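You operate a simulated robot arm through the tools that you are given. There is no shell and no other tool.

You are at the controls of a simulated two-armed robot. One attempt, no reset.

Task
Raise the big fan all the way, lock it, tip it down and start it on low.

Only the result counts: the job must be done as asked and must still hold three seconds after the hand-in. Knocking over, shifting, dropping, spilling or breaking anything else fails it.

Robot
Two 7-joint arms with two-finger parallel grippers on one trunk that stands fixed in place. Base frame: the origin is at the foot of the trunk, x ahead of it, y to its left, z up. Units: mm, degrees, N and s.
The left shoulder is at [60, 189, 1253], the right one opposite. Each reaches about 794 mm from its shoulder. Payload 3.43 kg a hand.
The TCP of each hand is the grasp point between the finger pads, 30 mm short of the fingertips. In the tool frame z runs along the fingers and y along their closing line. Largest opening 94 mm; finger width 28, thickness 10; the body of the gripper, 50 by 96 mm, starts 55 mm behind the TCP.
Orientation is told as [roll, pitch, yaw] about the base's x, y, z axes, in that order, counted from this pose: with the fingers straight down and closing along the base's y, the tool's x points along the base's -x, its y along +y and its z along -z.

Tools
- The arms move only by the tool arm_command. It takes "left_targets", "right_targets" or both (then of equal length, played together; a hand with none holds still); each is a list of rows, each an object of numbers (a shift or turn left out is 0, a gripper value left out holds the last): "x", "y", "z": the shift along the tool's x, y, z in units of 20 mm (1.0 is 20 mm); "wx", "wy", "wz": the turn, a rotation vector about the tool's x, y, z in units of 8 degrees (1.0 is 8 degrees). In form: [{"x": .., "y": .., "z": .., "wx": .., "wy": .., "wz": ..}, ...]. A call has 1 to 20 rows; each row shifts and turns the commanded pose from where the row before left it, along the tool's axes as they then stand. "left_grip" and "right_grip" are, for a hand that has rows, the gripper command, from -1 (shut) to 1 (fully open), values between in proportion, set as the call begins (left out, the last holds). A call with a number of a shift or a turn outside -1 to 1 is refused whole. A row lasts 0.2 s, in which the tool goes at most 50 mm and 8.6 degrees; a call with a longer step from one row to the next is refused whole, and so is a gripper value outside its range. A pose out of reach is approached as far as the arm can. The call stops where the force on the tool passes 40 N (or 10 N more than at its start, if that is more) or the arm is blocked; 0.2 s more then pass. The fingers move at their own pace (about 153 mm/s each) and stop on an object; they squeeze with about 22 N. The grip force told is the motor's: it shows also when the fingers shut on nothing. Time passes only in rows, and 0.2 s behind the last, so rows that do not move let the fingers close. It gives the time, the measured TCP pose, the force on the tool (base axes), the opening and the grip force at its end, in the units of the frame above (readings bear some noise), with the torque about the TCP (base axes, N m) and any sound that the robot's microphone picked up, and new pictures: "views" is both (left out), scene, wrist or none (wrist: the cameras of the hands that moved).
- Cameras (640 x 400 px; columns grow to the right, rows downward): "scene" is now at [4.7, -12, 1785.7]; the picture's right is [-0.17, -0.99, -0.00], its down [-0.87, 0.15, -0.47] and it looks along [0.47, -0.08, -0.88] (base axes); focal length 363 px, centre (320, 200). "left" rides on the left gripper at [76, -14, -102] in its tool frame; the picture's right is [0.18, 0.98, 0.00], its down [-0.75, 0.14, -0.64] and it looks along [-0.63, 0.12, 0.77] (tool axes); focal length 243 px, centre (320, 200). "right" rides on the right gripper at [76, 14, -103] in its tool frame; the picture's right is [-0.18, 0.98, 0.00], its down [-0.75, -0.14, -0.64] and it looks along [-0.63, -0.12, 0.77] (tool axes); focal length 243 px, centre (320, 200). There is no depth. A picture from a camera that has moved, and an enlarged one, comes with that camera's place and axes in the base frame and with its lens.
- lift_body(by): slides the trunk up (or, below 0, down) by that many mm; the arms and the scene camera ride with it, the base frame stays. It gives what a move gives, with no picture.
- head_to(pan, tilt): turns the head with the scene camera to pan (to the left, within 86 degrees either way) and tilt (down, from -29 to 69), counted from straight ahead of the robot. It gives what a move gives, and a new picture of the scene camera.
- inspect(camera, box): a new picture of the part [left, top, right, bottom] of that camera's present view, enlarged. The clock stands still meanwhile.
- job_done(): hands the job in; it is judged then, once.

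Nothing tells you positions but the pictures and the camera data. Unless the task says otherwise, let go and move clear before handing in.

The tools are called by a JSON object that holds its "name" and its "arguments". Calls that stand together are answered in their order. arm_command: Moves the arms, as the interface text tells. Its arguments: {"type":"object","properties":{"left_targets":{"type":"array"},"left_grip":{"type":"number"},"right_targets":{"type":"array"},"right_grip":{"type":"number"},"views":{"type":"string","enum":["both","scene","wrist","none"]}},"required":[]} The other tools are called the same way: lift_body (by) moves the trunk up or down; head_to (pan, tilt) turns the head that bears the scene camera; inspect (camera, box) takes an enlarged picture of a part of a camera's view; job_done () hands the job in.

At the start:

```text
time: 0.0
left_position: [286.5, 2.9, 1320.4]
left_ee_rot: [0.0, 0.0, 0.0]
left_ft_force: [0.3, -0.2, -0.5]
left_wrist_torque: [-0.02, 0.01, 0.02]
left_width: 94.2
left_gripper_force: 0.1
right_position: [262.1, -317.2, 1281.7]
right_ee_rot: [0.0, 0.0, 0.0]
right_ft_force: [0.0, -0.3, -0.4]
right_wrist_torque: [0.0, 0.0, -0.03]
right_width: 94.1
right_gripper_force: 0.1
trunk travel left (down, up): [-925.0, 65.0]
head pan, tilt (commanded): [-9.8, 61.6]
```

scene: 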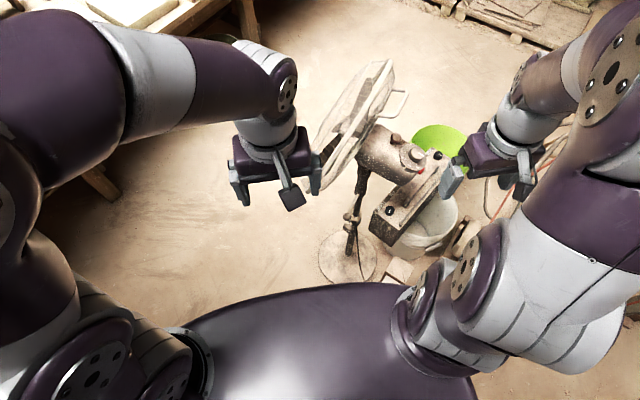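
right: 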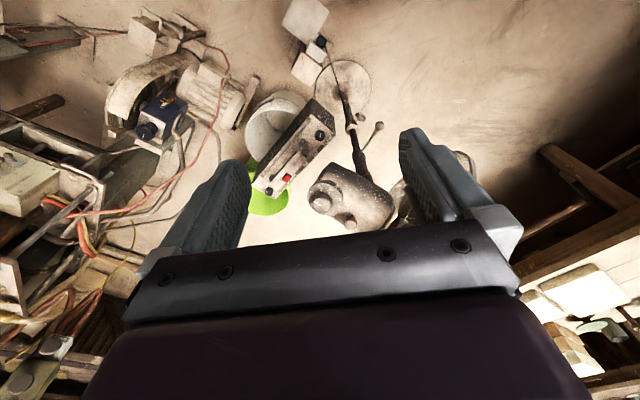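
left: 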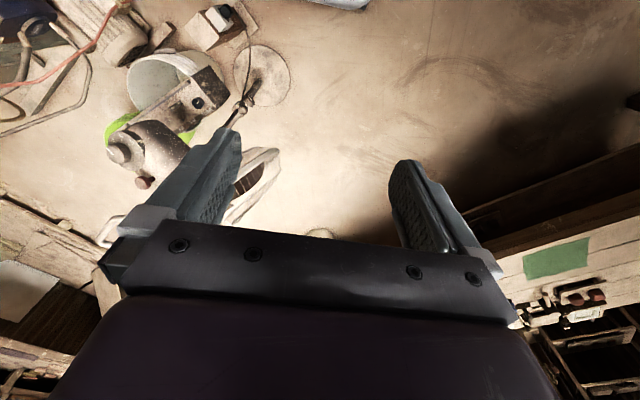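

I see a pedestal fan in front of the robot, with a motor housing, a control box and a bucket near it. I'll look closer before moving anything.

{"name": "inspect", "arguments": {"camera": "scene", "box": [300, 50, 500, 290]}}

{"name": "inspect", "arguments": {"camera": "right", "box": [230, 0, 430, 240]}}

{"name": "inspect", "arguments": {"camera": "left", "box": [80, 0, 320, 240]}}

```text
1.67 times, centred on (400, 170) of scene
camera zoom: at [4.7, -12.0, 1785.7], right [-0.17, -0.99, 0.0], down [-0.87, 0.15, -0.47], along [0.47, -0.08, -0.88], focal length 605 px, centre (187, 250)
```

zoom: 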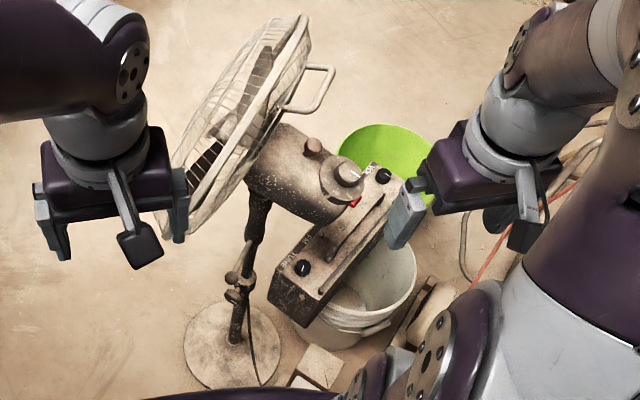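

```text
1.67 times, centred on (330, 120) of right
camera zoom: at [187.2, -303.7, 1384.4], right [0.18, 0.98, 0.0], down [0.75, -0.14, 0.64], along [0.63, -0.12, -0.77], focal length 404 px, centre (303, 333)
```

zoom: 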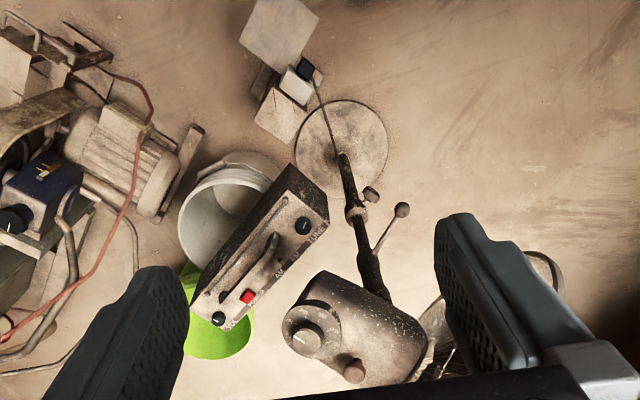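

```text
1.67 times, centred on (200, 120) of left
camera zoom: at [209.7, -11.8, 1421.5], right [-0.18, 0.98, 0.0], down [0.75, 0.14, 0.64], along [0.63, 0.12, -0.77], focal length 404 px, centre (520, 333)
```

zoom: 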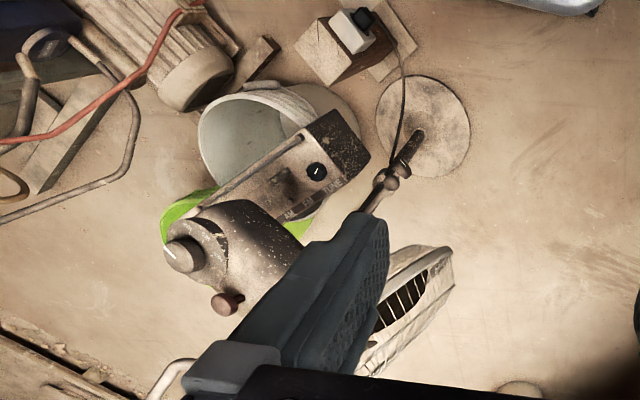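

The fan stands ahead and slightly right, its base near (595,-267,0) and the dial on its back near (528,-366,980). The box with AM/FM/TUNE looks like a radio on a bucket. I'll look around for other fans and hazards first.

{"name": "head_to", "arguments": {"pan": -10, "tilt": 35}}

{"name": "head_to", "arguments": {"pan": 50, "tilt": 40}}

{"name": "head_to", "arguments": {"pan": -60, "tilt": 40}}

{"name": "head_to", "arguments": {"pan": -20, "tilt": 50}}

```text
time: 0.9
left_position: [285.8, 2.8, 1319.2]
left_ee_rot: [0.1, 0.0, -0.1]
left_ft_force: [-0.5, -0.6, 0.6]
left_wrist_torque: [0.02, 0.0, 0.01]
left_width: 93.9
left_gripper_force: 0.0
right_position: [262.8, -317.5, 1283.2]
right_ee_rot: [0.0, -0.1, -0.1]
right_ft_force: [-0.8, 0.3, -0.2]
right_wrist_torque: [0.05, 0.02, 0.02]
right_width: 94.0
right_gripper_force: 0.1
trunk travel left (down, up): [-925.0, 65.0]
head pan, tilt (commanded): [-10.0, 35.0]
camera scene: at [27.5, -16.1, 1821.8], right [-0.17, -0.98, 0.0], down [-0.57, 0.1, -0.82], along [0.81, -0.14, -0.57], focal length 363 px, centre (320, 200)
```

scene: 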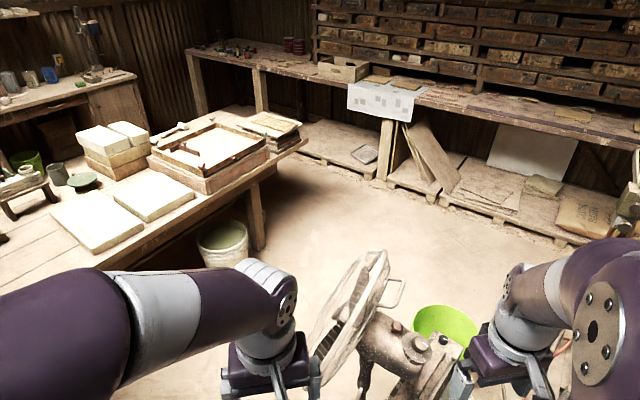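

```text
time: 2.2
left_position: [286.5, 2.3, 1320.0]
left_ee_rot: [0.0, 0.0, 0.0]
left_ft_force: [-0.9, 0.3, 0.0]
left_wrist_torque: [0.02, 0.01, 0.01]
left_width: 94.0
left_gripper_force: 0.0
right_position: [262.8, -318.7, 1283.2]
right_ee_rot: [-0.1, 0.0, 0.1]
right_ft_force: [-0.6, 0.4, 0.2]
right_wrist_torque: [0.01, 0.02, 0.03]
right_width: 93.9
right_gripper_force: 0.1
trunk travel left (down, up): [-925.0, 65.0]
head pan, tilt (commanded): [50.0, 40.0]
camera scene: at [-4.4, 64.2, 1814.3], right [0.77, -0.64, 0.0], down [-0.41, -0.49, -0.77], along [0.49, 0.59, -0.64], focal length 363 px, centre (320, 200)
```

scene: 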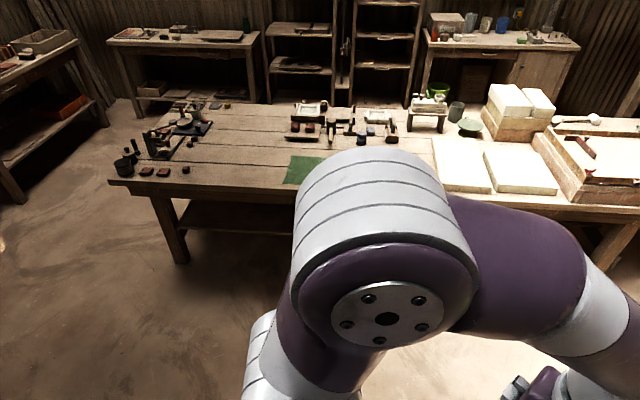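

```text
time: 4.1
left_position: [286.8, 2.8, 1321.8]
left_ee_rot: [-0.1, 0.0, 0.0]
left_ft_force: [0.7, -0.1, -0.1]
left_wrist_torque: [-0.02, -0.01, -0.02]
left_width: 94.0
left_gripper_force: 0.1
right_position: [263.5, -318.8, 1282.9]
right_ee_rot: [0.0, 0.1, -0.1]
right_ft_force: [-1.0, 0.5, -0.1]
right_wrist_torque: [-0.05, 0.01, 0.0]
right_width: 94.1
right_gripper_force: 0.1
trunk travel left (down, up): [-925.0, 65.0]
head pan, tilt (commanded): [-60.0, 40.0]
camera scene: at [-16.6, -74.5, 1814.3], right [-0.87, -0.5, 0.0], down [-0.32, 0.56, -0.77], along [0.38, -0.66, -0.64], focal length 363 px, centre (320, 200)
```

scene: 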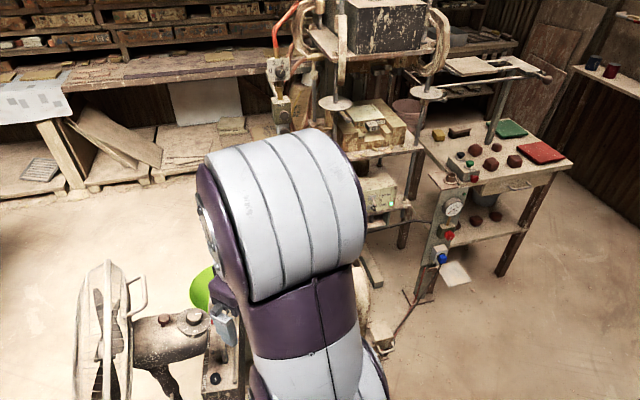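

```text
time: 5.2
left_position: [286.4, 2.0, 1319.3]
left_ee_rot: [0.0, 0.0, 0.0]
left_ft_force: [0.3, 0.1, -0.1]
left_wrist_torque: [0.02, -0.01, 0.02]
left_width: 93.5
left_gripper_force: 0.2
right_position: [262.0, -317.3, 1282.7]
right_ee_rot: [0.0, 0.1, 0.0]
right_ft_force: [0.2, -0.2, -0.6]
right_wrist_torque: [0.0, -0.01, -0.05]
right_width: 94.0
right_gripper_force: 0.0
trunk travel left (down, up): [-925.0, 65.0]
head pan, tilt (commanded): [-20.0, 50.0]
camera scene: at [13.2, -27.3, 1800.2], right [-0.34, -0.94, 0.0], down [-0.72, 0.26, -0.64], along [0.6, -0.22, -0.77], focal length 363 px, centre (320, 200)
```

scene: 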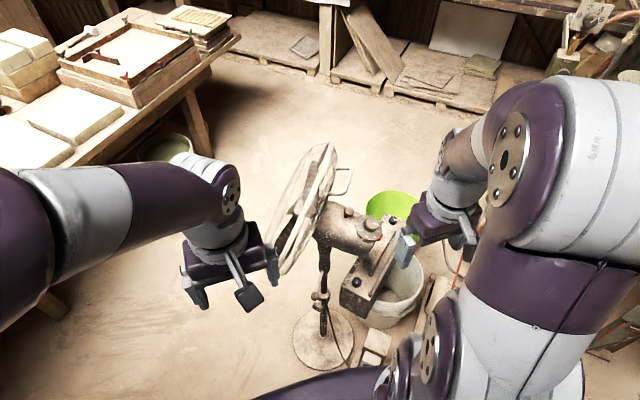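

Only one fan is in sight; the radio and workbench are other items I must leave alone. The left table is about a metre away, so lowering the trunk is safe; I'll lower it to view the fan more from the side.

{"name": "lift_body", "arguments": {"by": -200}}

{"name": "head_to", "arguments": {"pan": -22, "tilt": 45}}

{"name": "inspect", "arguments": {"camera": "scene", "box": [240, 100, 480, 400]}}

{"name": "inspect", "arguments": {"camera": "right", "box": [0, 0, 640, 400]}}

{"name": "inspect", "arguments": {"camera": "left", "box": [0, 0, 640, 400]}}

```text
time: 7.3
left_position: [286.9, 1.5, 1120.3]
left_ee_rot: [0.0, 0.0, 0.0]
left_ft_force: [-0.3, 0.4, -0.3]
left_wrist_torque: [-0.01, -0.01, 0.0]
left_width: 94.1
left_gripper_force: 0.1
right_position: [263.1, -317.4, 1082.4]
right_ee_rot: [0.0, 0.0, 0.0]
right_ft_force: [-0.1, 0.7, 0.4]
right_wrist_torque: [0.01, -0.01, 0.0]
right_width: 93.9
right_gripper_force: 0.0
trunk travel left (down, up): [-725.0, 265.0]
head pan, tilt (commanded): [-20.0, 50.0]
```

```text
time: 8.0
left_position: [286.3, 2.2, 1119.2]
left_ee_rot: [0.0, -0.1, 0.0]
left_ft_force: [0.3, -0.6, -0.2]
left_wrist_torque: [0.03, 0.01, 0.02]
left_width: 94.0
left_gripper_force: 0.1
right_position: [263.8, -317.0, 1082.0]
right_ee_rot: [0.0, 0.0, 0.0]
right_ft_force: [-0.6, 0.0, -0.2]
right_wrist_torque: [0.01, 0.0, 0.02]
right_width: 94.5
right_gripper_force: 0.2
trunk travel left (down, up): [-725.0, 265.0]
head pan, tilt (commanded): [-22.0, 45.0]
camera scene: at [16.2, -31.3, 1607.0], right [-0.37, -0.93, 0.0], down [-0.66, 0.26, -0.71], along [0.66, -0.26, -0.71], focal length 363 px, centre (320, 200)
```

scene: 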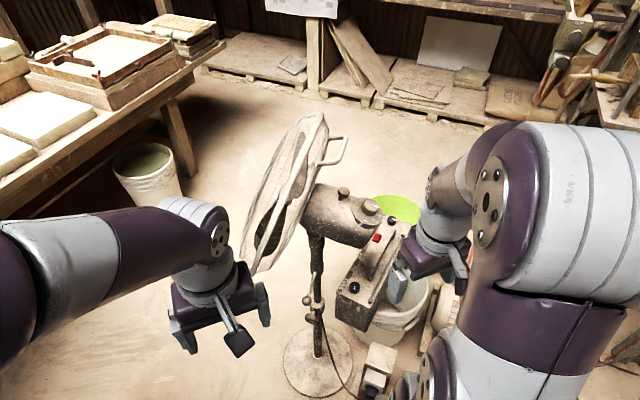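

```text
1.33 times, centred on (360, 250) of scene
camera zoom: at [16.2, -31.3, 1607.0], right [-0.37, -0.93, 0.0], down [-0.66, 0.26, -0.71], along [0.66, -0.26, -0.71], focal length 484 px, centre (267, 133)
```

zoom: 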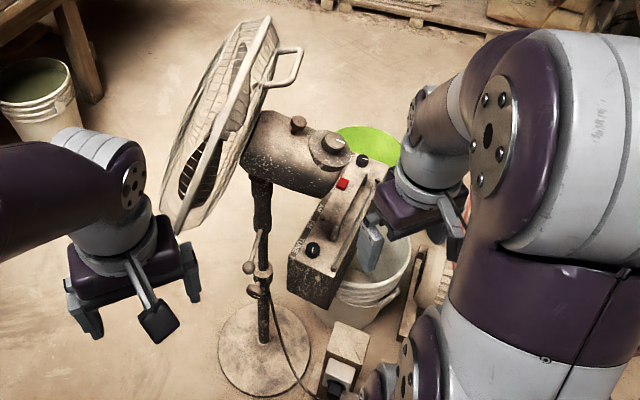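

```text
1.00 times, centred on (320, 200) of right (not enlarged: the box is as wide or as high as the picture)
camera zoom: at [187.1, -303.6, 1184.4], right [0.18, 0.98, 0.0], down [0.75, -0.14, 0.64], along [0.63, -0.12, -0.77], focal length 243 px, centre (320, 200)
```

zoom: 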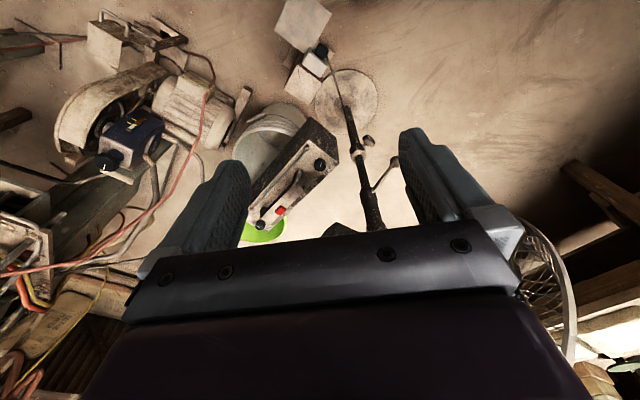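

```text
1.00 times, centred on (320, 200) of left (not enlarged: the box is as wide or as high as the picture)
camera zoom: at [209.7, -11.8, 1221.5], right [-0.18, 0.98, 0.0], down [0.75, 0.14, 0.64], along [0.63, 0.12, -0.77], focal length 243 px, centre (320, 200)
```

zoom: 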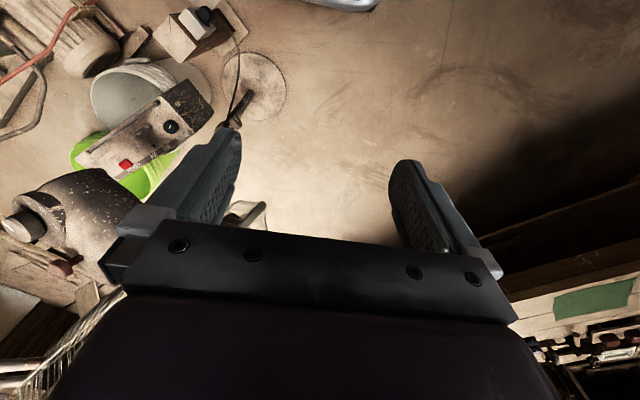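

The pole has a collar with a knob and a lever with a ball end partway up, below the motor. I'll lower further and zoom in on the collar and the motor.

{"name": "lift_body", "arguments": {"by": -200}}

{"name": "head_to", "arguments": {"pan": -24, "tilt": 42}}

{"name": "inspect", "arguments": {"camera": "scene", "box": [270, 220, 370, 340]}}

{"name": "inspect", "arguments": {"camera": "scene", "box": [270, 100, 430, 220]}}

```text
time: 10.2
left_position: [285.2, 3.0, 920.3]
left_ee_rot: [0.0, -0.1, 0.1]
left_ft_force: [0.6, 0.6, -0.9]
left_wrist_torque: [0.02, 0.0, -0.02]
left_width: 94.2
left_gripper_force: 0.0
right_position: [261.7, -317.4, 883.1]
right_ee_rot: [0.0, 0.0, -0.1]
right_ft_force: [-0.2, 0.0, -0.2]
right_wrist_torque: [0.01, 0.02, -0.02]
right_width: 94.2
right_gripper_force: 0.0
trunk travel left (down, up): [-525.0, 465.0]
head pan, tilt (commanded): [-22.0, 45.0]
```

```text
time: 10.8
left_position: [286.3, 3.5, 920.0]
left_ee_rot: [0.0, 0.0, 0.1]
left_ft_force: [0.4, 1.2, 0.3]
left_wrist_torque: [-0.02, 0.01, -0.02]
left_width: 94.1
left_gripper_force: 0.0
right_position: [261.7, -318.1, 882.4]
right_ee_rot: [-0.1, 0.0, 0.0]
right_ft_force: [-0.2, 0.8, -0.3]
right_wrist_torque: [-0.01, 0.02, -0.04]
right_width: 93.9
right_gripper_force: 0.0
trunk travel left (down, up): [-525.0, 465.0]
head pan, tilt (commanded): [-24.0, 42.0]
camera scene: at [17.2, -34.8, 1411.3], right [-0.41, -0.91, 0.0], down [-0.61, 0.27, -0.74], along [0.68, -0.3, -0.67], focal length 363 px, centre (320, 200)
```

scene: 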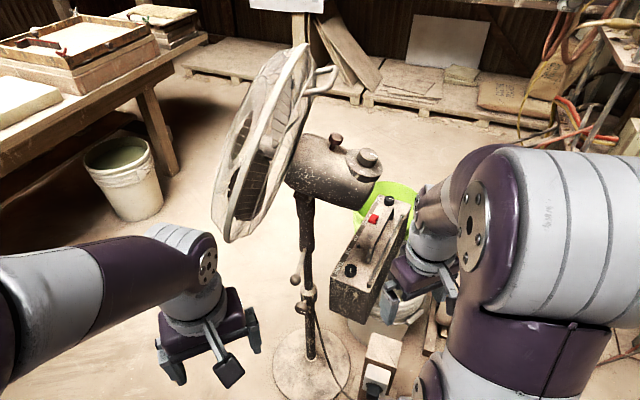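

```text
3.33 times, centred on (320, 280) of scene
camera zoom: at [17.2, -34.8, 1411.3], right [-0.41, -0.91, 0.0], down [-0.61, 0.27, -0.74], along [0.68, -0.3, -0.67], focal length 1210 px, centre (320, -67)
```

zoom: 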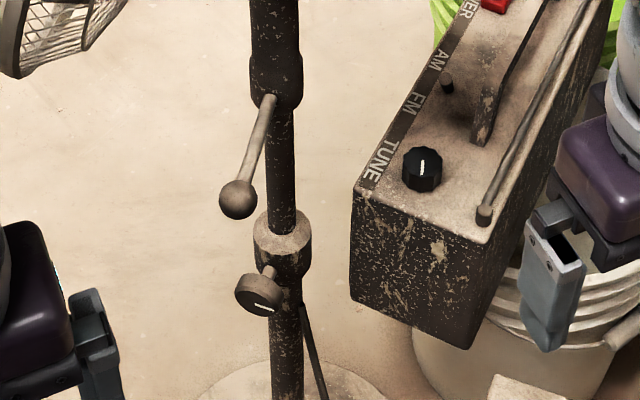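

```text
3.33 times, centred on (350, 160) of scene
camera zoom: at [17.2, -34.8, 1411.3], right [-0.41, -0.91, 0.0], down [-0.61, 0.27, -0.74], along [0.68, -0.3, -0.67], focal length 1210 px, centre (220, 333)
```

zoom: 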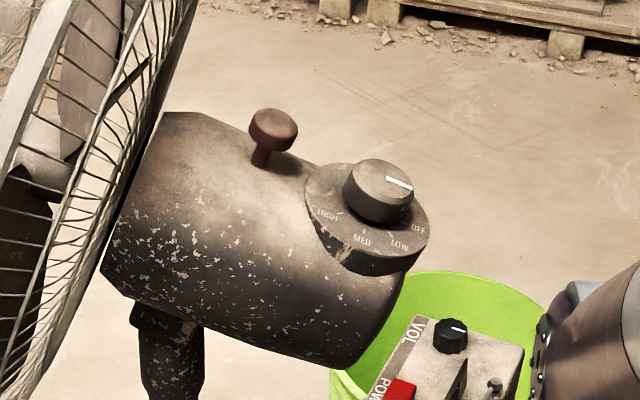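

The dial on the fan's motor reads OFF/LOW/MED/HIGH and points to OFF. On the pole there's a lever with a ball at about z 690 and a collar with a thumb knob at about z 470. I'll use the left wrist camera to look closer from the front left.

{"name": "arm_command", "arguments": {"left_targets": [{"z": 1}, {"z": 1}, {"z": 1}, {"z": 1}, {"z": 1}, {"wy": -0.94}, {"wy": -0.94}, {"wy": -0.94}, {"wy": -0.94}, {"wx": 0.44, "wz": 0.76}, {"wx": 0.44, "wz": 0.76}, {"wx": 0.44, "wz": 0.76}, {"wx": 0.44, "wz": 0.76}, {"wx": 0.44, "wz": 0.76}], "views": "both"}}

```text
time: 13.8
left_position: [285.4, 1.6, 820.6]
left_ee_rot: [-0.1, -30.0, -35.0]
left_ft_force: [-0.4, 0.0, -0.3]
left_wrist_torque: [0.01, 0.01, 0.02]
left_width: 94.0
left_gripper_force: 0.0
right_position: [263.2, -317.9, 882.5]
right_ee_rot: [0.1, 0.0, -0.1]
right_ft_force: [0.6, 0.5, 0.9]
right_wrist_torque: [0.03, 0.0, 0.04]
right_width: 94.2
right_gripper_force: 0.1
trunk travel left (down, up): [-525.0, 465.0]
head pan, tilt (commanded): [-24.0, 42.0]
camera scene: at [17.3, -34.8, 1411.4], right [-0.41, -0.91, 0.0], down [-0.61, 0.27, -0.74], along [0.68, -0.3, -0.67], focal length 363 px, centre (320, 200)
camera left: at [181.6, 58.6, 869.2], right [0.43, 0.9, -0.09], down [0.35, -0.07, 0.93], along [0.83, -0.44, -0.35], focal length 243 px, centre (320, 200)
```

scene: 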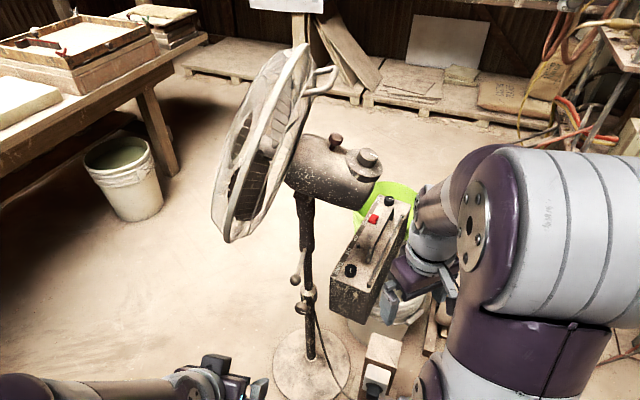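
left: 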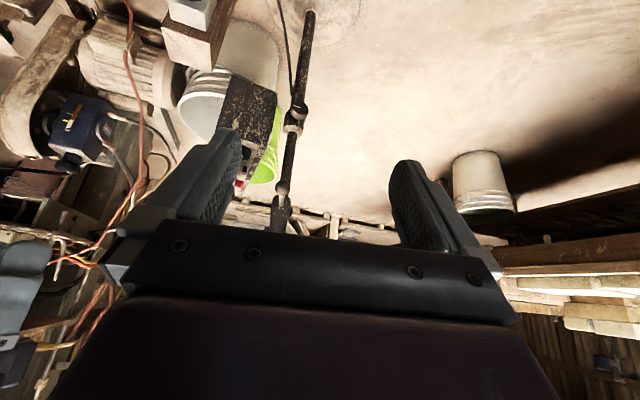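

The wrist picture is upside down (its top is the floor). I'll zoom in on the pole parts in this view.

{"name": "inspect", "arguments": {"camera": "left", "box": [240, 60, 340, 240]}}

{"name": "inspect", "arguments": {"camera": "scene", "box": [200, 30, 400, 160]}}

{"name": "inspect", "arguments": {"camera": "scene", "box": [270, 180, 340, 270]}}

```text
2.22 times, centred on (290, 150) of left
camera zoom: at [181.6, 58.6, 869.2], right [0.43, 0.9, -0.09], down [0.35, -0.07, 0.93], along [0.83, -0.44, -0.35], focal length 539 px, centre (387, 311)
```

zoom: 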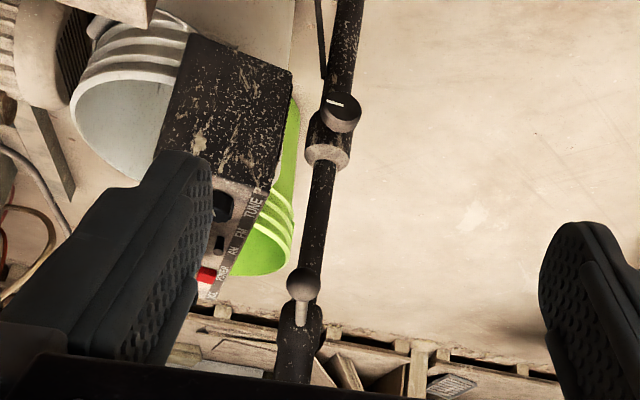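

```text
3.08 times, centred on (300, 95) of scene
camera zoom: at [17.3, -34.8, 1411.4], right [-0.41, -0.91, 0.0], down [-0.61, 0.27, -0.74], along [0.68, -0.3, -0.67], focal length 1117 px, centre (382, 523)
```

zoom: 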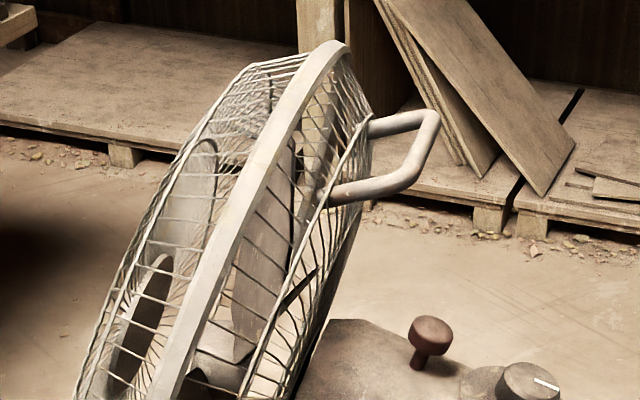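

```text
4.44 times, centred on (305, 225) of scene
camera zoom: at [17.3, -34.8, 1411.4], right [-0.41, -0.91, 0.0], down [-0.61, 0.27, -0.74], along [0.68, -0.3, -0.67], focal length 1613 px, centre (387, 89)
```

zoom: 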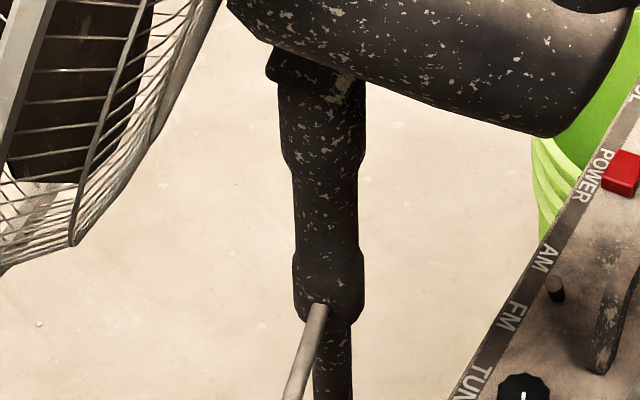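

The fan is now tipped up by roughly 20°, and there's a handle at the back of the cage near (566,-294,1146). The thumb knob on the collar looks like the height clamp; I'll zoom in harder on it.

{"name": "inspect", "arguments": {"camera": "left", "box": [275, 90, 315, 115]}}

{"name": "inspect", "arguments": {"camera": "scene", "box": [285, 265, 335, 320]}}

{"name": "inspect", "arguments": {"camera": "left", "box": [260, 170, 320, 240]}}

```text
16.00 times, centred on (295, 102) of left
camera zoom: at [181.6, 58.6, 869.2], right [0.43, 0.9, -0.09], down [0.35, -0.07, 0.93], along [0.83, -0.44, -0.35], focal length 3882 px, centre (720, 1760)
```

zoom: 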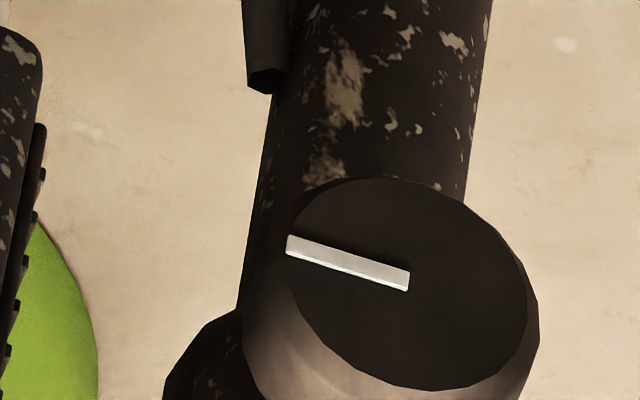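

```text
7.27 times, centred on (310, 292) of scene
camera zoom: at [17.3, -34.8, 1411.4], right [-0.41, -0.91, 0.0], down [-0.61, 0.27, -0.74], along [0.68, -0.3, -0.67], focal length 2640 px, centre (393, -473)
```

zoom: 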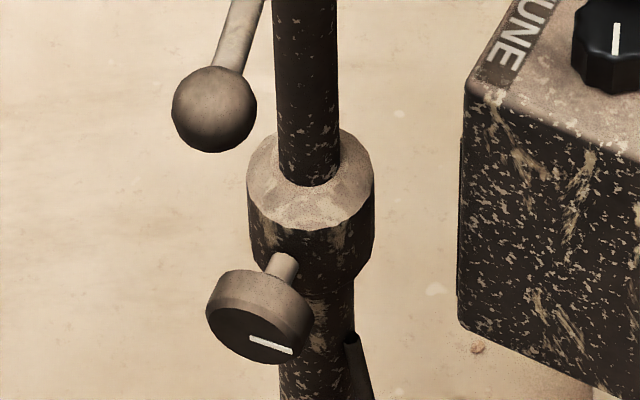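

```text
5.71 times, centred on (290, 205) of left
camera zoom: at [181.6, 58.6, 869.2], right [0.43, 0.9, -0.09], down [0.35, -0.07, 0.93], along [0.83, -0.44, -0.35], focal length 1386 px, centre (491, 171)
```

zoom: 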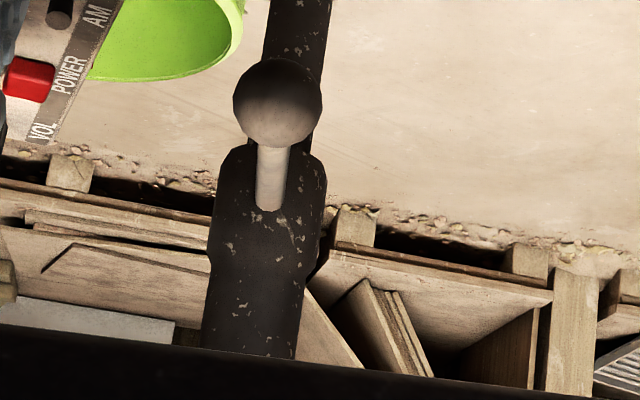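

The collar's knob is at about (546,-209,489), facing out toward my left side; it is the height clamp on the outer tube, and the thinner inner tube carries the head. I'll bring the left hand to face it horizontally, starting from a stand-off.

{"name": "arm_command", "arguments": {"left_targets": [{"wy": -0.9375}, {"wy": -0.9375}, {"wy": -0.9375}, {"wy": -0.9375}, {"wy": -0.9375}, {"wy": -0.9375}, {"wy": -0.9375}, {"wy": -0.9375}, {"wx": 0.875}, {"wx": 0.875}, {"x": 1}, {"x": 1}, {"x": 1}, {"x": 1}, {"x": 1}, {"x": 1}, {"x": 1}, {"x": 1}, {"x": 1}, {"x": 1}], "views": "both"}}

```text
time: 14.2
left_position: [282.4, -1.1, 822.0]
left_ee_rot: [0.5, -37.7, -35.8]
left_ft_force: [-5.0, 13.7, 45.4]
left_wrist_torque: [3.22, 5.54, -1.25]
left_width: 94.1
left_gripper_force: 0.0
left hand out of reach, approached as far as the arm can: row 1, 2
right_position: [262.4, -318.9, 882.3]
right_ee_rot: [0.0, 0.1, 0.0]
right_ft_force: [-0.2, -0.5, 0.3]
right_wrist_torque: [-0.03, -0.02, -0.02]
right_width: 94.0
right_gripper_force: 0.1
trunk travel left (down, up): [-525.0, 465.0]
head pan, tilt (commanded): [-24.0, 42.0]
stopped in row 2 (left hand): the force on the tool passed its limit at 198 N (the readings are from after the stop); the commanded pose is now the measured one
camera scene: at [17.0, -34.8, 1411.4], right [-0.41, -0.91, 0.0], down [-0.61, 0.27, -0.74], along [0.68, -0.3, -0.67], focal length 363 px, centre (320, 200)
camera left: at [174.7, 59.2, 855.9], right [0.45, 0.88, -0.11], down [0.24, -0.01, 0.97], along [0.86, -0.47, -0.22], focal length 243 px, centre (320, 200)
```

scene: 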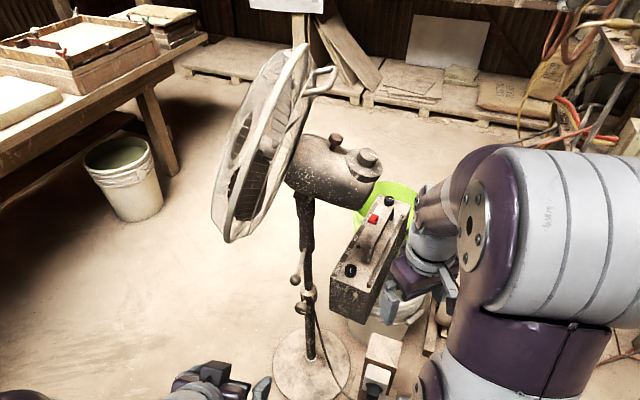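
left: 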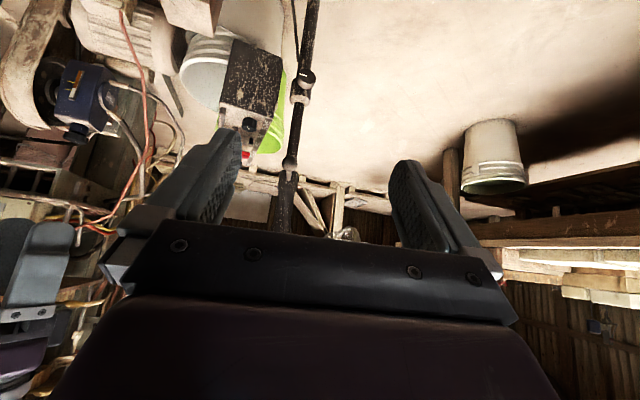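

The wrist jammed against the robot's own arm because the hand was too close to the body. I'll move the hand forward first and then carry on with the turn.

{"name": "arm_command", "arguments": {"left_targets": [{"z": 0.61, "x": -0.79}, {"z": 0.61, "x": -0.79}, {"z": 0.61, "x": -0.79}, {"z": 0.61, "x": -0.79}, {"z": 0.61, "x": -0.79}], "views": "scene"}}

```text
time: 14.5
left_position: [283.6, -1.6, 822.5]
left_ee_rot: [0.3, -37.4, -35.7]
left_ft_force: [-0.1, -0.5, 0.1]
left_wrist_torque: [0.1, 0.14, 0.03]
left_width: 94.0
left_gripper_force: 0.1
right_position: [262.6, -318.2, 882.3]
right_ee_rot: [-0.1, 0.1, 0.0]
right_ft_force: [-0.9, -0.4, 0.9]
right_wrist_torque: [0.02, -0.01, -0.02]
right_width: 93.9
right_gripper_force: 0.1
trunk travel left (down, up): [-525.0, 465.0]
head pan, tilt (commanded): [-24.0, 42.0]
stopped in row 1 (left hand): the force on the tool passed its limit at 84 N (the readings are from after the stop); the commanded pose is now the measured one
camera scene: at [17.3, -34.9, 1411.4], right [-0.41, -0.91, 0.0], down [-0.61, 0.27, -0.74], along [0.68, -0.3, -0.67], focal length 363 px, centre (320, 200)
```

scene: 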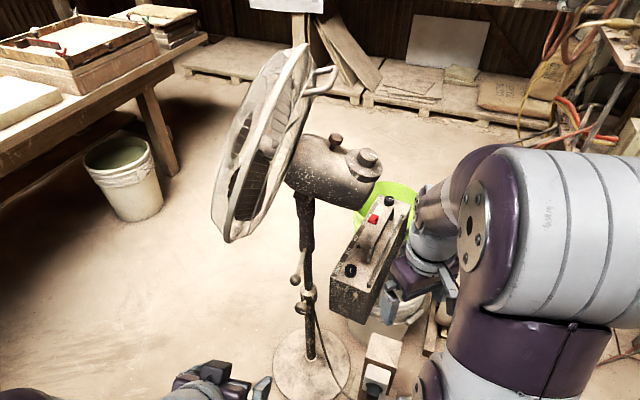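

The force after the stop is near zero, so nothing is being pressed now. I'll look at my left arm to understand what it met.

{"name": "head_to", "arguments": {"pan": 15, "tilt": 66}}

```text
time: 15.6
left_position: [284.5, -1.4, 822.1]
left_ee_rot: [0.3, -37.4, -35.9]
left_ft_force: [0.1, -1.5, 2.1]
left_wrist_torque: [0.19, 0.22, 0.09]
left_width: 94.1
left_gripper_force: 0.1
right_position: [262.9, -317.0, 882.9]
right_ee_rot: [0.0, 0.0, 0.0]
right_ft_force: [-0.2, 0.2, 1.0]
right_wrist_torque: [-0.01, 0.01, 0.03]
right_width: 93.9
right_gripper_force: 0.1
trunk travel left (down, up): [-525.0, 465.0]
head pan, tilt (commanded): [15.0, 66.0]
camera scene: at [-1.7, 14.5, 1381.0], right [0.26, -0.97, 0.0], down [-0.88, -0.24, -0.41], along [0.39, 0.11, -0.91], focal length 363 px, centre (320, 200)
```

scene: 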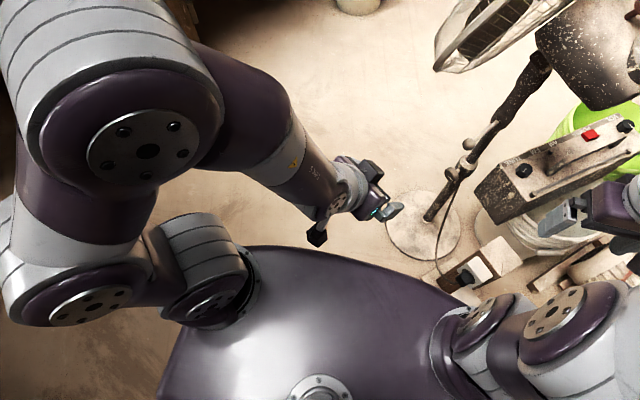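

The left wrist seems bent near its limit with the hand tucked under the forearm. I'll undo the last bit of turn, then move forward in small steps.

{"name": "arm_command", "arguments": {"left_targets": [{"wy": 0.3}, {"wy": 0.3}, {"wy": 0.3}], "views": "none"}}

{"name": "arm_command", "arguments": {"left_targets": [{"z": 0.3, "x": -0.42}, {"z": 0.3, "x": -0.42}, {"z": 0.3, "x": -0.42}, {"z": 0.3, "x": -0.42}], "views": "scene"}}

```text
time: 16.4
left_position: [284.1, -0.8, 821.4]
left_ee_rot: [0.3, -30.2, -35.8]
left_ft_force: [-0.3, 0.4, 0.3]
left_wrist_torque: [0.02, 0.01, 0.02]
left_width: 94.2
left_gripper_force: 0.1
right_position: [262.5, -317.2, 882.9]
right_ee_rot: [0.0, 0.0, 0.0]
right_ft_force: [0.1, -0.5, -0.3]
right_wrist_torque: [-0.04, 0.02, 0.04]
right_width: 93.9
right_gripper_force: 0.0
trunk travel left (down, up): [-525.0, 465.0]
head pan, tilt (commanded): [15.0, 66.0]
```

```text
time: 17.4
left_position: [316.6, -26.4, 817.9]
left_ee_rot: [0.3, -30.2, -35.8]
left_ft_force: [-0.6, 0.5, -0.1]
left_wrist_torque: [0.01, -0.01, -0.02]
left_width: 93.9
left_gripper_force: 0.2
right_position: [262.7, -318.4, 882.9]
right_ee_rot: [0.0, 0.0, 0.0]
right_ft_force: [0.3, -0.3, -1.0]
right_wrist_torque: [0.02, 0.07, -0.04]
right_width: 94.1
right_gripper_force: 0.0
trunk travel left (down, up): [-525.0, 465.0]
head pan, tilt (commanded): [15.0, 66.0]
camera scene: at [-1.5, 14.3, 1381.0], right [0.26, -0.97, 0.0], down [-0.88, -0.24, -0.41], along [0.39, 0.11, -0.91], focal length 363 px, centre (320, 200)
```

scene: 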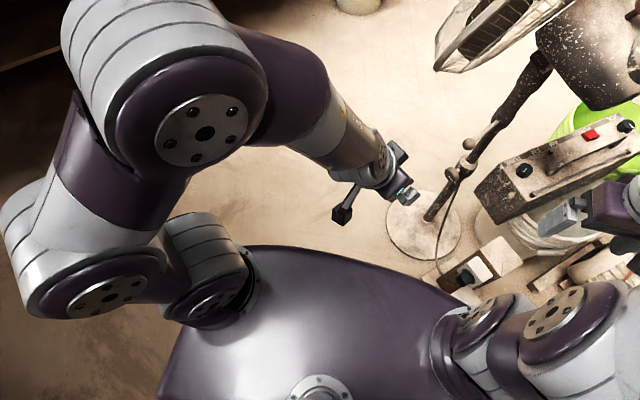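

Now it moves freely. I'll carry the left hand forward and down before turning it level.

{"name": "arm_command", "arguments": {"left_targets": [{"z": 0.946, "x": 0.04, "y": 0.064}, {"z": 0.946, "x": 0.04, "y": 0.064}, {"z": 0.946, "x": 0.04, "y": 0.064}, {"z": 0.946, "x": 0.04, "y": 0.064}, {"z": 0.946, "x": 0.04, "y": 0.064}, {"z": 0.946, "x": 0.04, "y": 0.064}, {"z": 0.946, "x": 0.04, "y": 0.064}, {"z": 0.946, "x": 0.04, "y": 0.064}, {"z": 0.946, "x": 0.04, "y": 0.064}, {"z": 0.946, "x": 0.04, "y": 0.064}, {"z": 0.946, "x": 0.04, "y": 0.064}, {"z": 0.946, "x": 0.04, "y": 0.064}, {"z": 0.946, "x": 0.04, "y": 0.064}], "views": "none"}}

{"name": "arm_command", "arguments": {"left_targets": [{"wy": -0.5}, {"wy": -0.5}, {"wy": -0.5}, {"wy": -0.5}], "views": "scene"}}

```text
time: 20.2
left_position: [421.7, -77.5, 601.9]
left_ee_rot: [0.3, -30.2, -35.9]
left_ft_force: [0.3, -0.2, 0.5]
left_wrist_torque: [-0.01, 0.03, -0.01]
left_width: 93.9
left_gripper_force: 0.0
right_position: [263.4, -318.3, 881.5]
right_ee_rot: [0.0, 0.0, -0.1]
right_ft_force: [0.0, -0.1, -0.1]
right_wrist_torque: [-0.01, 0.01, -0.04]
right_width: 94.0
right_gripper_force: 0.1
trunk travel left (down, up): [-525.0, 465.0]
head pan, tilt (commanded): [15.0, 66.0]
```

```text
time: 21.2
left_position: [392.7, -111.7, 601.5]
left_ee_rot: [0.8, -46.1, -36.1]
left_ft_force: [0.1, 0.4, -0.1]
left_wrist_torque: [0.0, -0.01, 0.0]
left_width: 94.1
left_gripper_force: 0.0
left hand out of reach, approached as far as the arm can: row 1, 2, 3, 4
right_position: [262.9, -318.1, 881.8]
right_ee_rot: [-0.1, 0.0, 0.0]
right_ft_force: [0.1, -0.1, -0.2]
right_wrist_torque: [0.0, 0.01, 0.01]
right_width: 94.0
right_gripper_force: 0.0
trunk travel left (down, up): [-525.0, 465.0]
head pan, tilt (commanded): [15.0, 66.0]
camera scene: at [-1.8, 14.4, 1381.0], right [0.26, -0.97, 0.0], down [-0.88, -0.24, -0.41], along [0.39, 0.11, -0.91], focal length 363 px, centre (320, 200)
```

scene: 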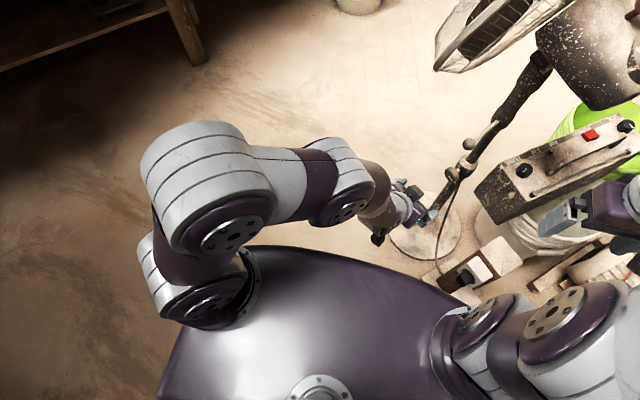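

The wrist reaches its limit here because the forearm slopes steeply down; a lower trunk should help. I'll check the space on the right side before lowering further.

{"name": "head_to", "arguments": {"pan": -65, "tilt": 60}}

{"name": "head_to", "arguments": {"pan": -85, "tilt": 45}}

{"name": "head_to", "arguments": {"pan": -15, "tilt": 60}}

{"name": "inspect", "arguments": {"camera": "right", "box": [0, 0, 640, 400]}}

```text
time: 22.7
left_position: [393.3, -111.4, 601.3]
left_ee_rot: [0.8, -46.1, -36.0]
left_ft_force: [0.4, 1.3, -0.3]
left_wrist_torque: [0.03, 0.0, -0.01]
left_width: 94.1
left_gripper_force: 0.0
right_position: [262.3, -318.7, 882.9]
right_ee_rot: [0.0, 0.0, 0.0]
right_ft_force: [0.1, -0.2, -0.1]
right_wrist_torque: [0.0, 0.0, 0.02]
right_width: 94.0
right_gripper_force: 0.0
trunk travel left (down, up): [-525.0, 465.0]
head pan, tilt (commanded): [-65.0, 60.0]
camera scene: at [-30.9, -61.3, 1387.6], right [-0.91, -0.42, 0.0], down [-0.37, 0.78, -0.5], along [0.21, -0.45, -0.87], focal length 363 px, centre (320, 200)
```

scene: 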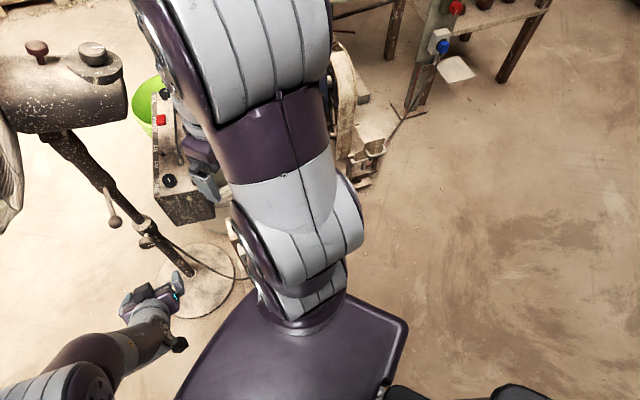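

```text
time: 23.5
left_position: [392.3, -110.6, 600.3]
left_ee_rot: [0.7, -46.1, -36.1]
left_ft_force: [-0.4, 0.1, -0.1]
left_wrist_torque: [0.02, 0.02, -0.02]
left_width: 94.1
left_gripper_force: 0.1
right_position: [262.1, -319.1, 882.8]
right_ee_rot: [0.0, 0.0, 0.1]
right_ft_force: [0.4, 0.2, 0.0]
right_wrist_torque: [0.0, -0.02, 0.01]
right_width: 93.9
right_gripper_force: 0.0
trunk travel left (down, up): [-525.0, 465.0]
head pan, tilt (commanded): [-85.0, 45.0]
camera scene: at [-52.0, -81.9, 1407.0], right [-1.0, -0.09, 0.0], down [-0.06, 0.7, -0.71], along [0.06, -0.7, -0.71], focal length 363 px, centre (320, 200)
```

scene: 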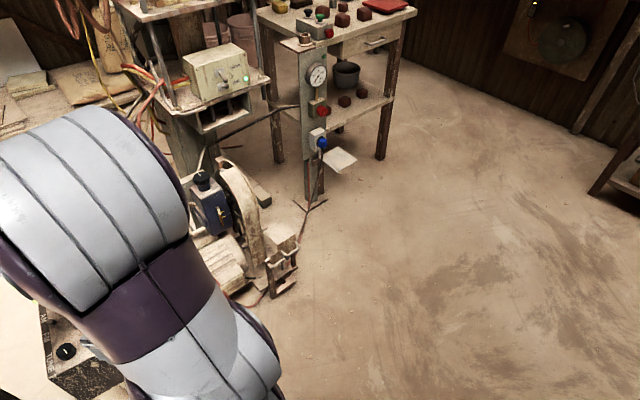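

```text
time: 24.9
left_position: [392.7, -110.7, 601.5]
left_ee_rot: [0.8, -46.2, -36.1]
left_ft_force: [0.0, 0.5, 0.2]
left_wrist_torque: [0.0, 0.01, 0.0]
left_width: 94.1
left_gripper_force: 0.1
right_position: [262.6, -320.0, 882.9]
right_ee_rot: [0.0, 0.0, 0.1]
right_ft_force: [-0.1, -0.7, 0.3]
right_wrist_torque: [-0.01, 0.02, -0.01]
right_width: 94.1
right_gripper_force: 0.1
trunk travel left (down, up): [-525.0, 465.0]
head pan, tilt (commanded): [-15.0, 60.0]
camera scene: at [5.2, -18.2, 1387.6], right [-0.26, -0.97, 0.0], down [-0.84, 0.22, -0.5], along [0.48, -0.13, -0.87], focal length 363 px, centre (320, 200)
```

scene: 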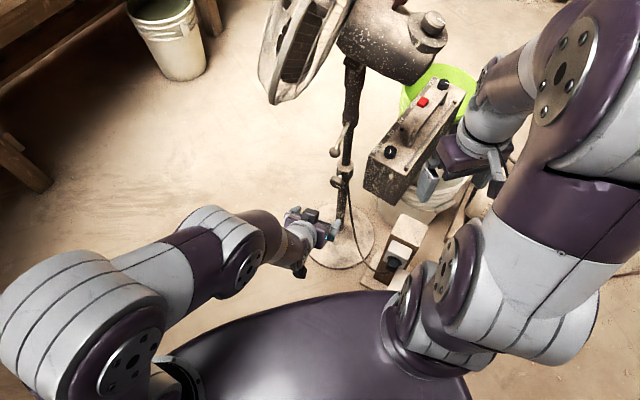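

```text
1.00 times, centred on (320, 200) of right (not enlarged: the box is as wide or as high as the picture)
camera zoom: at [187.0, -303.7, 984.4], right [0.18, 0.98, 0.0], down [0.75, -0.14, 0.64], along [0.63, -0.12, -0.77], focal length 243 px, centre (320, 200)
```

zoom: 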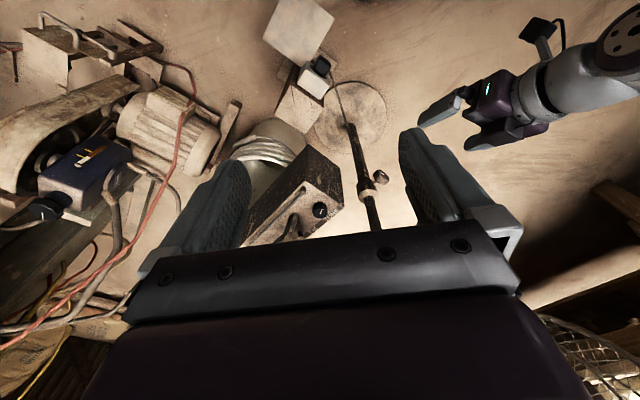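

The right side is clear enough. I'll lower the trunk by 250 mm and then raise the left hand back to knob height while leveling it.

{"name": "lift_body", "arguments": {"by": -250}}

{"name": "arm_command", "arguments": {"left_targets": [{"x": -0.7, "z": -0.7}, {"x": -0.7, "z": -0.7}, {"x": -0.7, "z": -0.7}, {"x": -0.7, "z": -0.7}, {"x": -0.7, "z": -0.7}, {"x": -0.7, "z": -0.7}], "views": "scene"}}

```text
time: 27.5
left_position: [393.8, -111.3, 351.9]
left_ee_rot: [0.7, -46.2, -36.0]
left_ft_force: [-0.7, -0.2, 0.3]
left_wrist_torque: [0.02, 0.0, -0.03]
left_width: 93.9
left_gripper_force: 0.1
right_position: [261.9, -318.3, 633.0]
right_ee_rot: [0.0, 0.0, 0.0]
right_ft_force: [0.5, 0.3, 0.1]
right_wrist_torque: [0.03, -0.03, 0.01]
right_width: 94.0
right_gripper_force: 0.1
trunk travel left (down, up): [-275.0, 715.0]
head pan, tilt (commanded): [-15.0, 60.0]
```

```text
time: 28.9
left_position: [390.1, -108.8, 470.7]
left_ee_rot: [0.7, -46.2, -35.9]
left_ft_force: [-0.3, -0.4, 0.0]
left_wrist_torque: [-0.01, -0.01, -0.04]
left_width: 94.1
left_gripper_force: 0.0
right_position: [262.6, -318.1, 633.4]
right_ee_rot: [0.0, 0.0, 0.0]
right_ft_force: [0.5, -0.9, -0.5]
right_wrist_torque: [-0.02, 0.02, 0.06]
right_width: 93.8
right_gripper_force: 0.0
trunk travel left (down, up): [-275.0, 715.0]
head pan, tilt (commanded): [-15.0, 60.0]
camera scene: at [5.2, -18.1, 1137.5], right [-0.26, -0.97, 0.0], down [-0.84, 0.22, -0.5], along [0.48, -0.13, -0.87], focal length 363 px, centre (320, 200)
```

scene: 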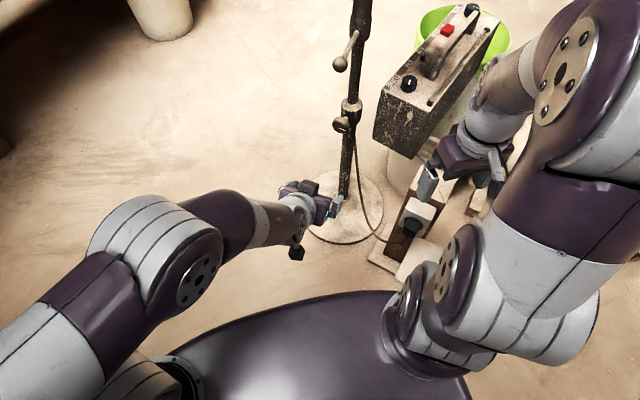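

The forearm is flatter now. I'll level the hand (pitch to -90) and aim it at yaw -49.

{"name": "arm_command", "arguments": {"left_targets": [{"wy": -0.69}, {"wy": -0.69}, {"wy": -0.69}, {"wy": -0.69}, {"wy": -0.69}, {"wy": -0.69}, {"wy": -0.69}, {"wy": -0.69}], "views": "both"}}

```text
time: 30.7
left_position: [477.1, -211.6, 526.6]
left_ee_rot: [111.4, -89.4, -146.7]
left_ft_force: [0.2, 0.6, -0.2]
left_wrist_torque: [-0.01, -0.01, -0.01]
left_width: 94.2
left_gripper_force: 0.0
left hand out of reach, approached as far as the arm can: row 3, 4, 5, 6, 7, 8
right_position: [263.1, -318.2, 632.4]
right_ee_rot: [0.0, 0.0, 0.0]
right_ft_force: [-0.1, -0.4, -0.3]
right_wrist_torque: [0.04, -0.01, 0.02]
right_width: 94.1
right_gripper_force: 0.2
trunk travel left (down, up): [-275.0, 715.0]
head pan, tilt (commanded): [-15.0, 60.0]
camera scene: at [5.3, -18.2, 1137.6], right [-0.26, -0.97, 0.0], down [-0.84, 0.22, -0.5], along [0.48, -0.13, -0.87], focal length 363 px, centre (320, 200)
camera left: at [386.7, -163.3, 448.2], right [0.57, 0.8, -0.17], down [-0.45, 0.48, 0.75], along [0.69, -0.35, 0.64], focal length 243 px, centre (320, 200)
```

scene: 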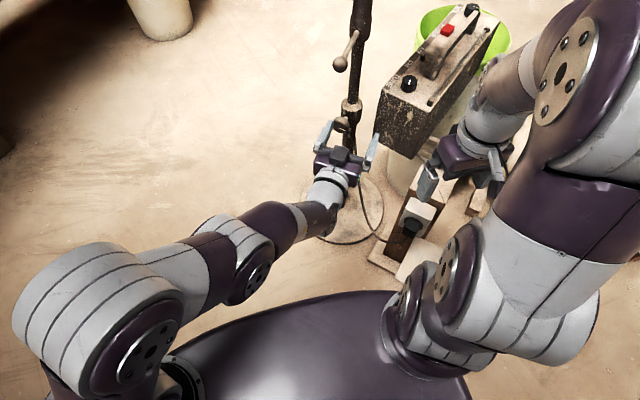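
left: 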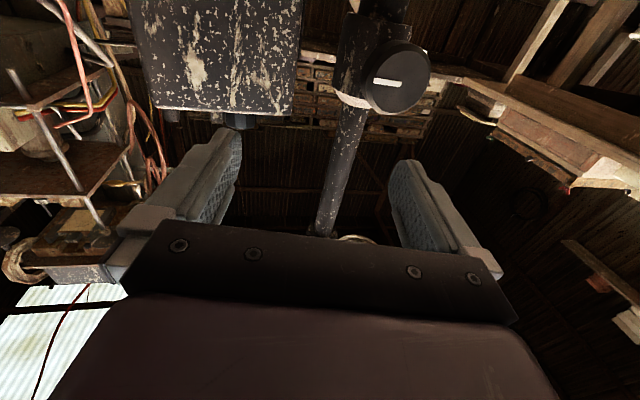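

The solver drifted the hand forward to (477,-212,527) to level it — closer than I wanted but clear, with the knob visible ahead and to the right. I'll back off, lower the trunk 120 mm more to ease the wrist, and then realign.

{"name": "arm_command", "arguments": {"left_targets": [{"z": -0.7}, {"z": -0.7}, {"z": -0.7}], "views": "none"}}

{"name": "lift_body", "arguments": {"by": -120}}

{"name": "arm_command", "arguments": {"left_targets": [{"x": -0.7}, {"x": -0.7}, {"x": -0.7}, {"x": -0.7}], "views": "both"}}

```text
time: 31.5
left_position: [475.8, -214.0, 530.3]
left_ee_rot: [112.5, -89.3, -148.0]
left_ft_force: [-0.5, 0.1, 0.3]
left_wrist_torque: [0.03, -0.03, 0.0]
left_width: 94.3
left_gripper_force: 0.1
left hand out of reach, approached as far as the arm can: row 1, 2, 3
right_position: [263.4, -317.2, 632.4]
right_ee_rot: [0.0, 0.0, 0.0]
right_ft_force: [0.5, -0.3, 0.6]
right_wrist_torque: [0.02, -0.01, -0.01]
right_width: 94.0
right_gripper_force: 0.0
trunk travel left (down, up): [-275.0, 715.0]
head pan, tilt (commanded): [-15.0, 60.0]
```

```text
time: 33.0
left_position: [475.8, -213.7, 410.9]
left_ee_rot: [111.8, -89.4, -147.2]
left_ft_force: [-0.3, 0.1, 0.5]
left_wrist_torque: [-0.01, -0.01, 0.0]
left_width: 94.2
left_gripper_force: 0.0
right_position: [263.4, -317.8, 513.4]
right_ee_rot: [0.0, 0.0, -0.1]
right_ft_force: [-0.3, -0.4, 0.3]
right_wrist_torque: [0.0, -0.02, 0.02]
right_width: 94.0
right_gripper_force: 0.0
trunk travel left (down, up): [-155.0, 835.0]
head pan, tilt (commanded): [-15.0, 60.0]
```

```text
time: 34.0
left_position: [475.3, -212.8, 466.6]
left_ee_rot: [104.8, -89.4, -140.0]
left_ft_force: [0.6, 0.1, 0.2]
left_wrist_torque: [-0.03, 0.01, 0.0]
left_width: 94.1
left_gripper_force: 0.2
right_position: [261.3, -316.9, 513.2]
right_ee_rot: [0.0, 0.0, 0.0]
right_ft_force: [0.1, -1.0, -0.4]
right_wrist_torque: [-0.02, -0.02, 0.02]
right_width: 94.0
right_gripper_force: 0.0
trunk travel left (down, up): [-155.0, 835.0]
head pan, tilt (commanded): [-15.0, 60.0]
camera scene: at [5.3, -18.1, 1017.5], right [-0.26, -0.97, 0.0], down [-0.84, 0.22, -0.5], along [0.48, -0.13, -0.87], focal length 363 px, centre (320, 200)
camera left: at [384.1, -164.8, 387.8], right [0.57, 0.8, -0.17], down [-0.45, 0.48, 0.75], along [0.69, -0.35, 0.63], focal length 243 px, centre (320, 200)
```

scene: 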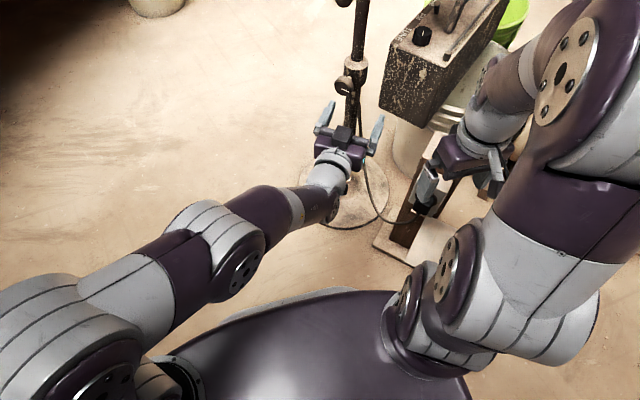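
left: 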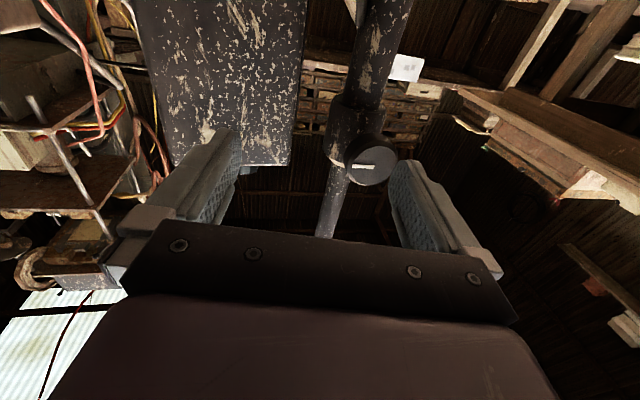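

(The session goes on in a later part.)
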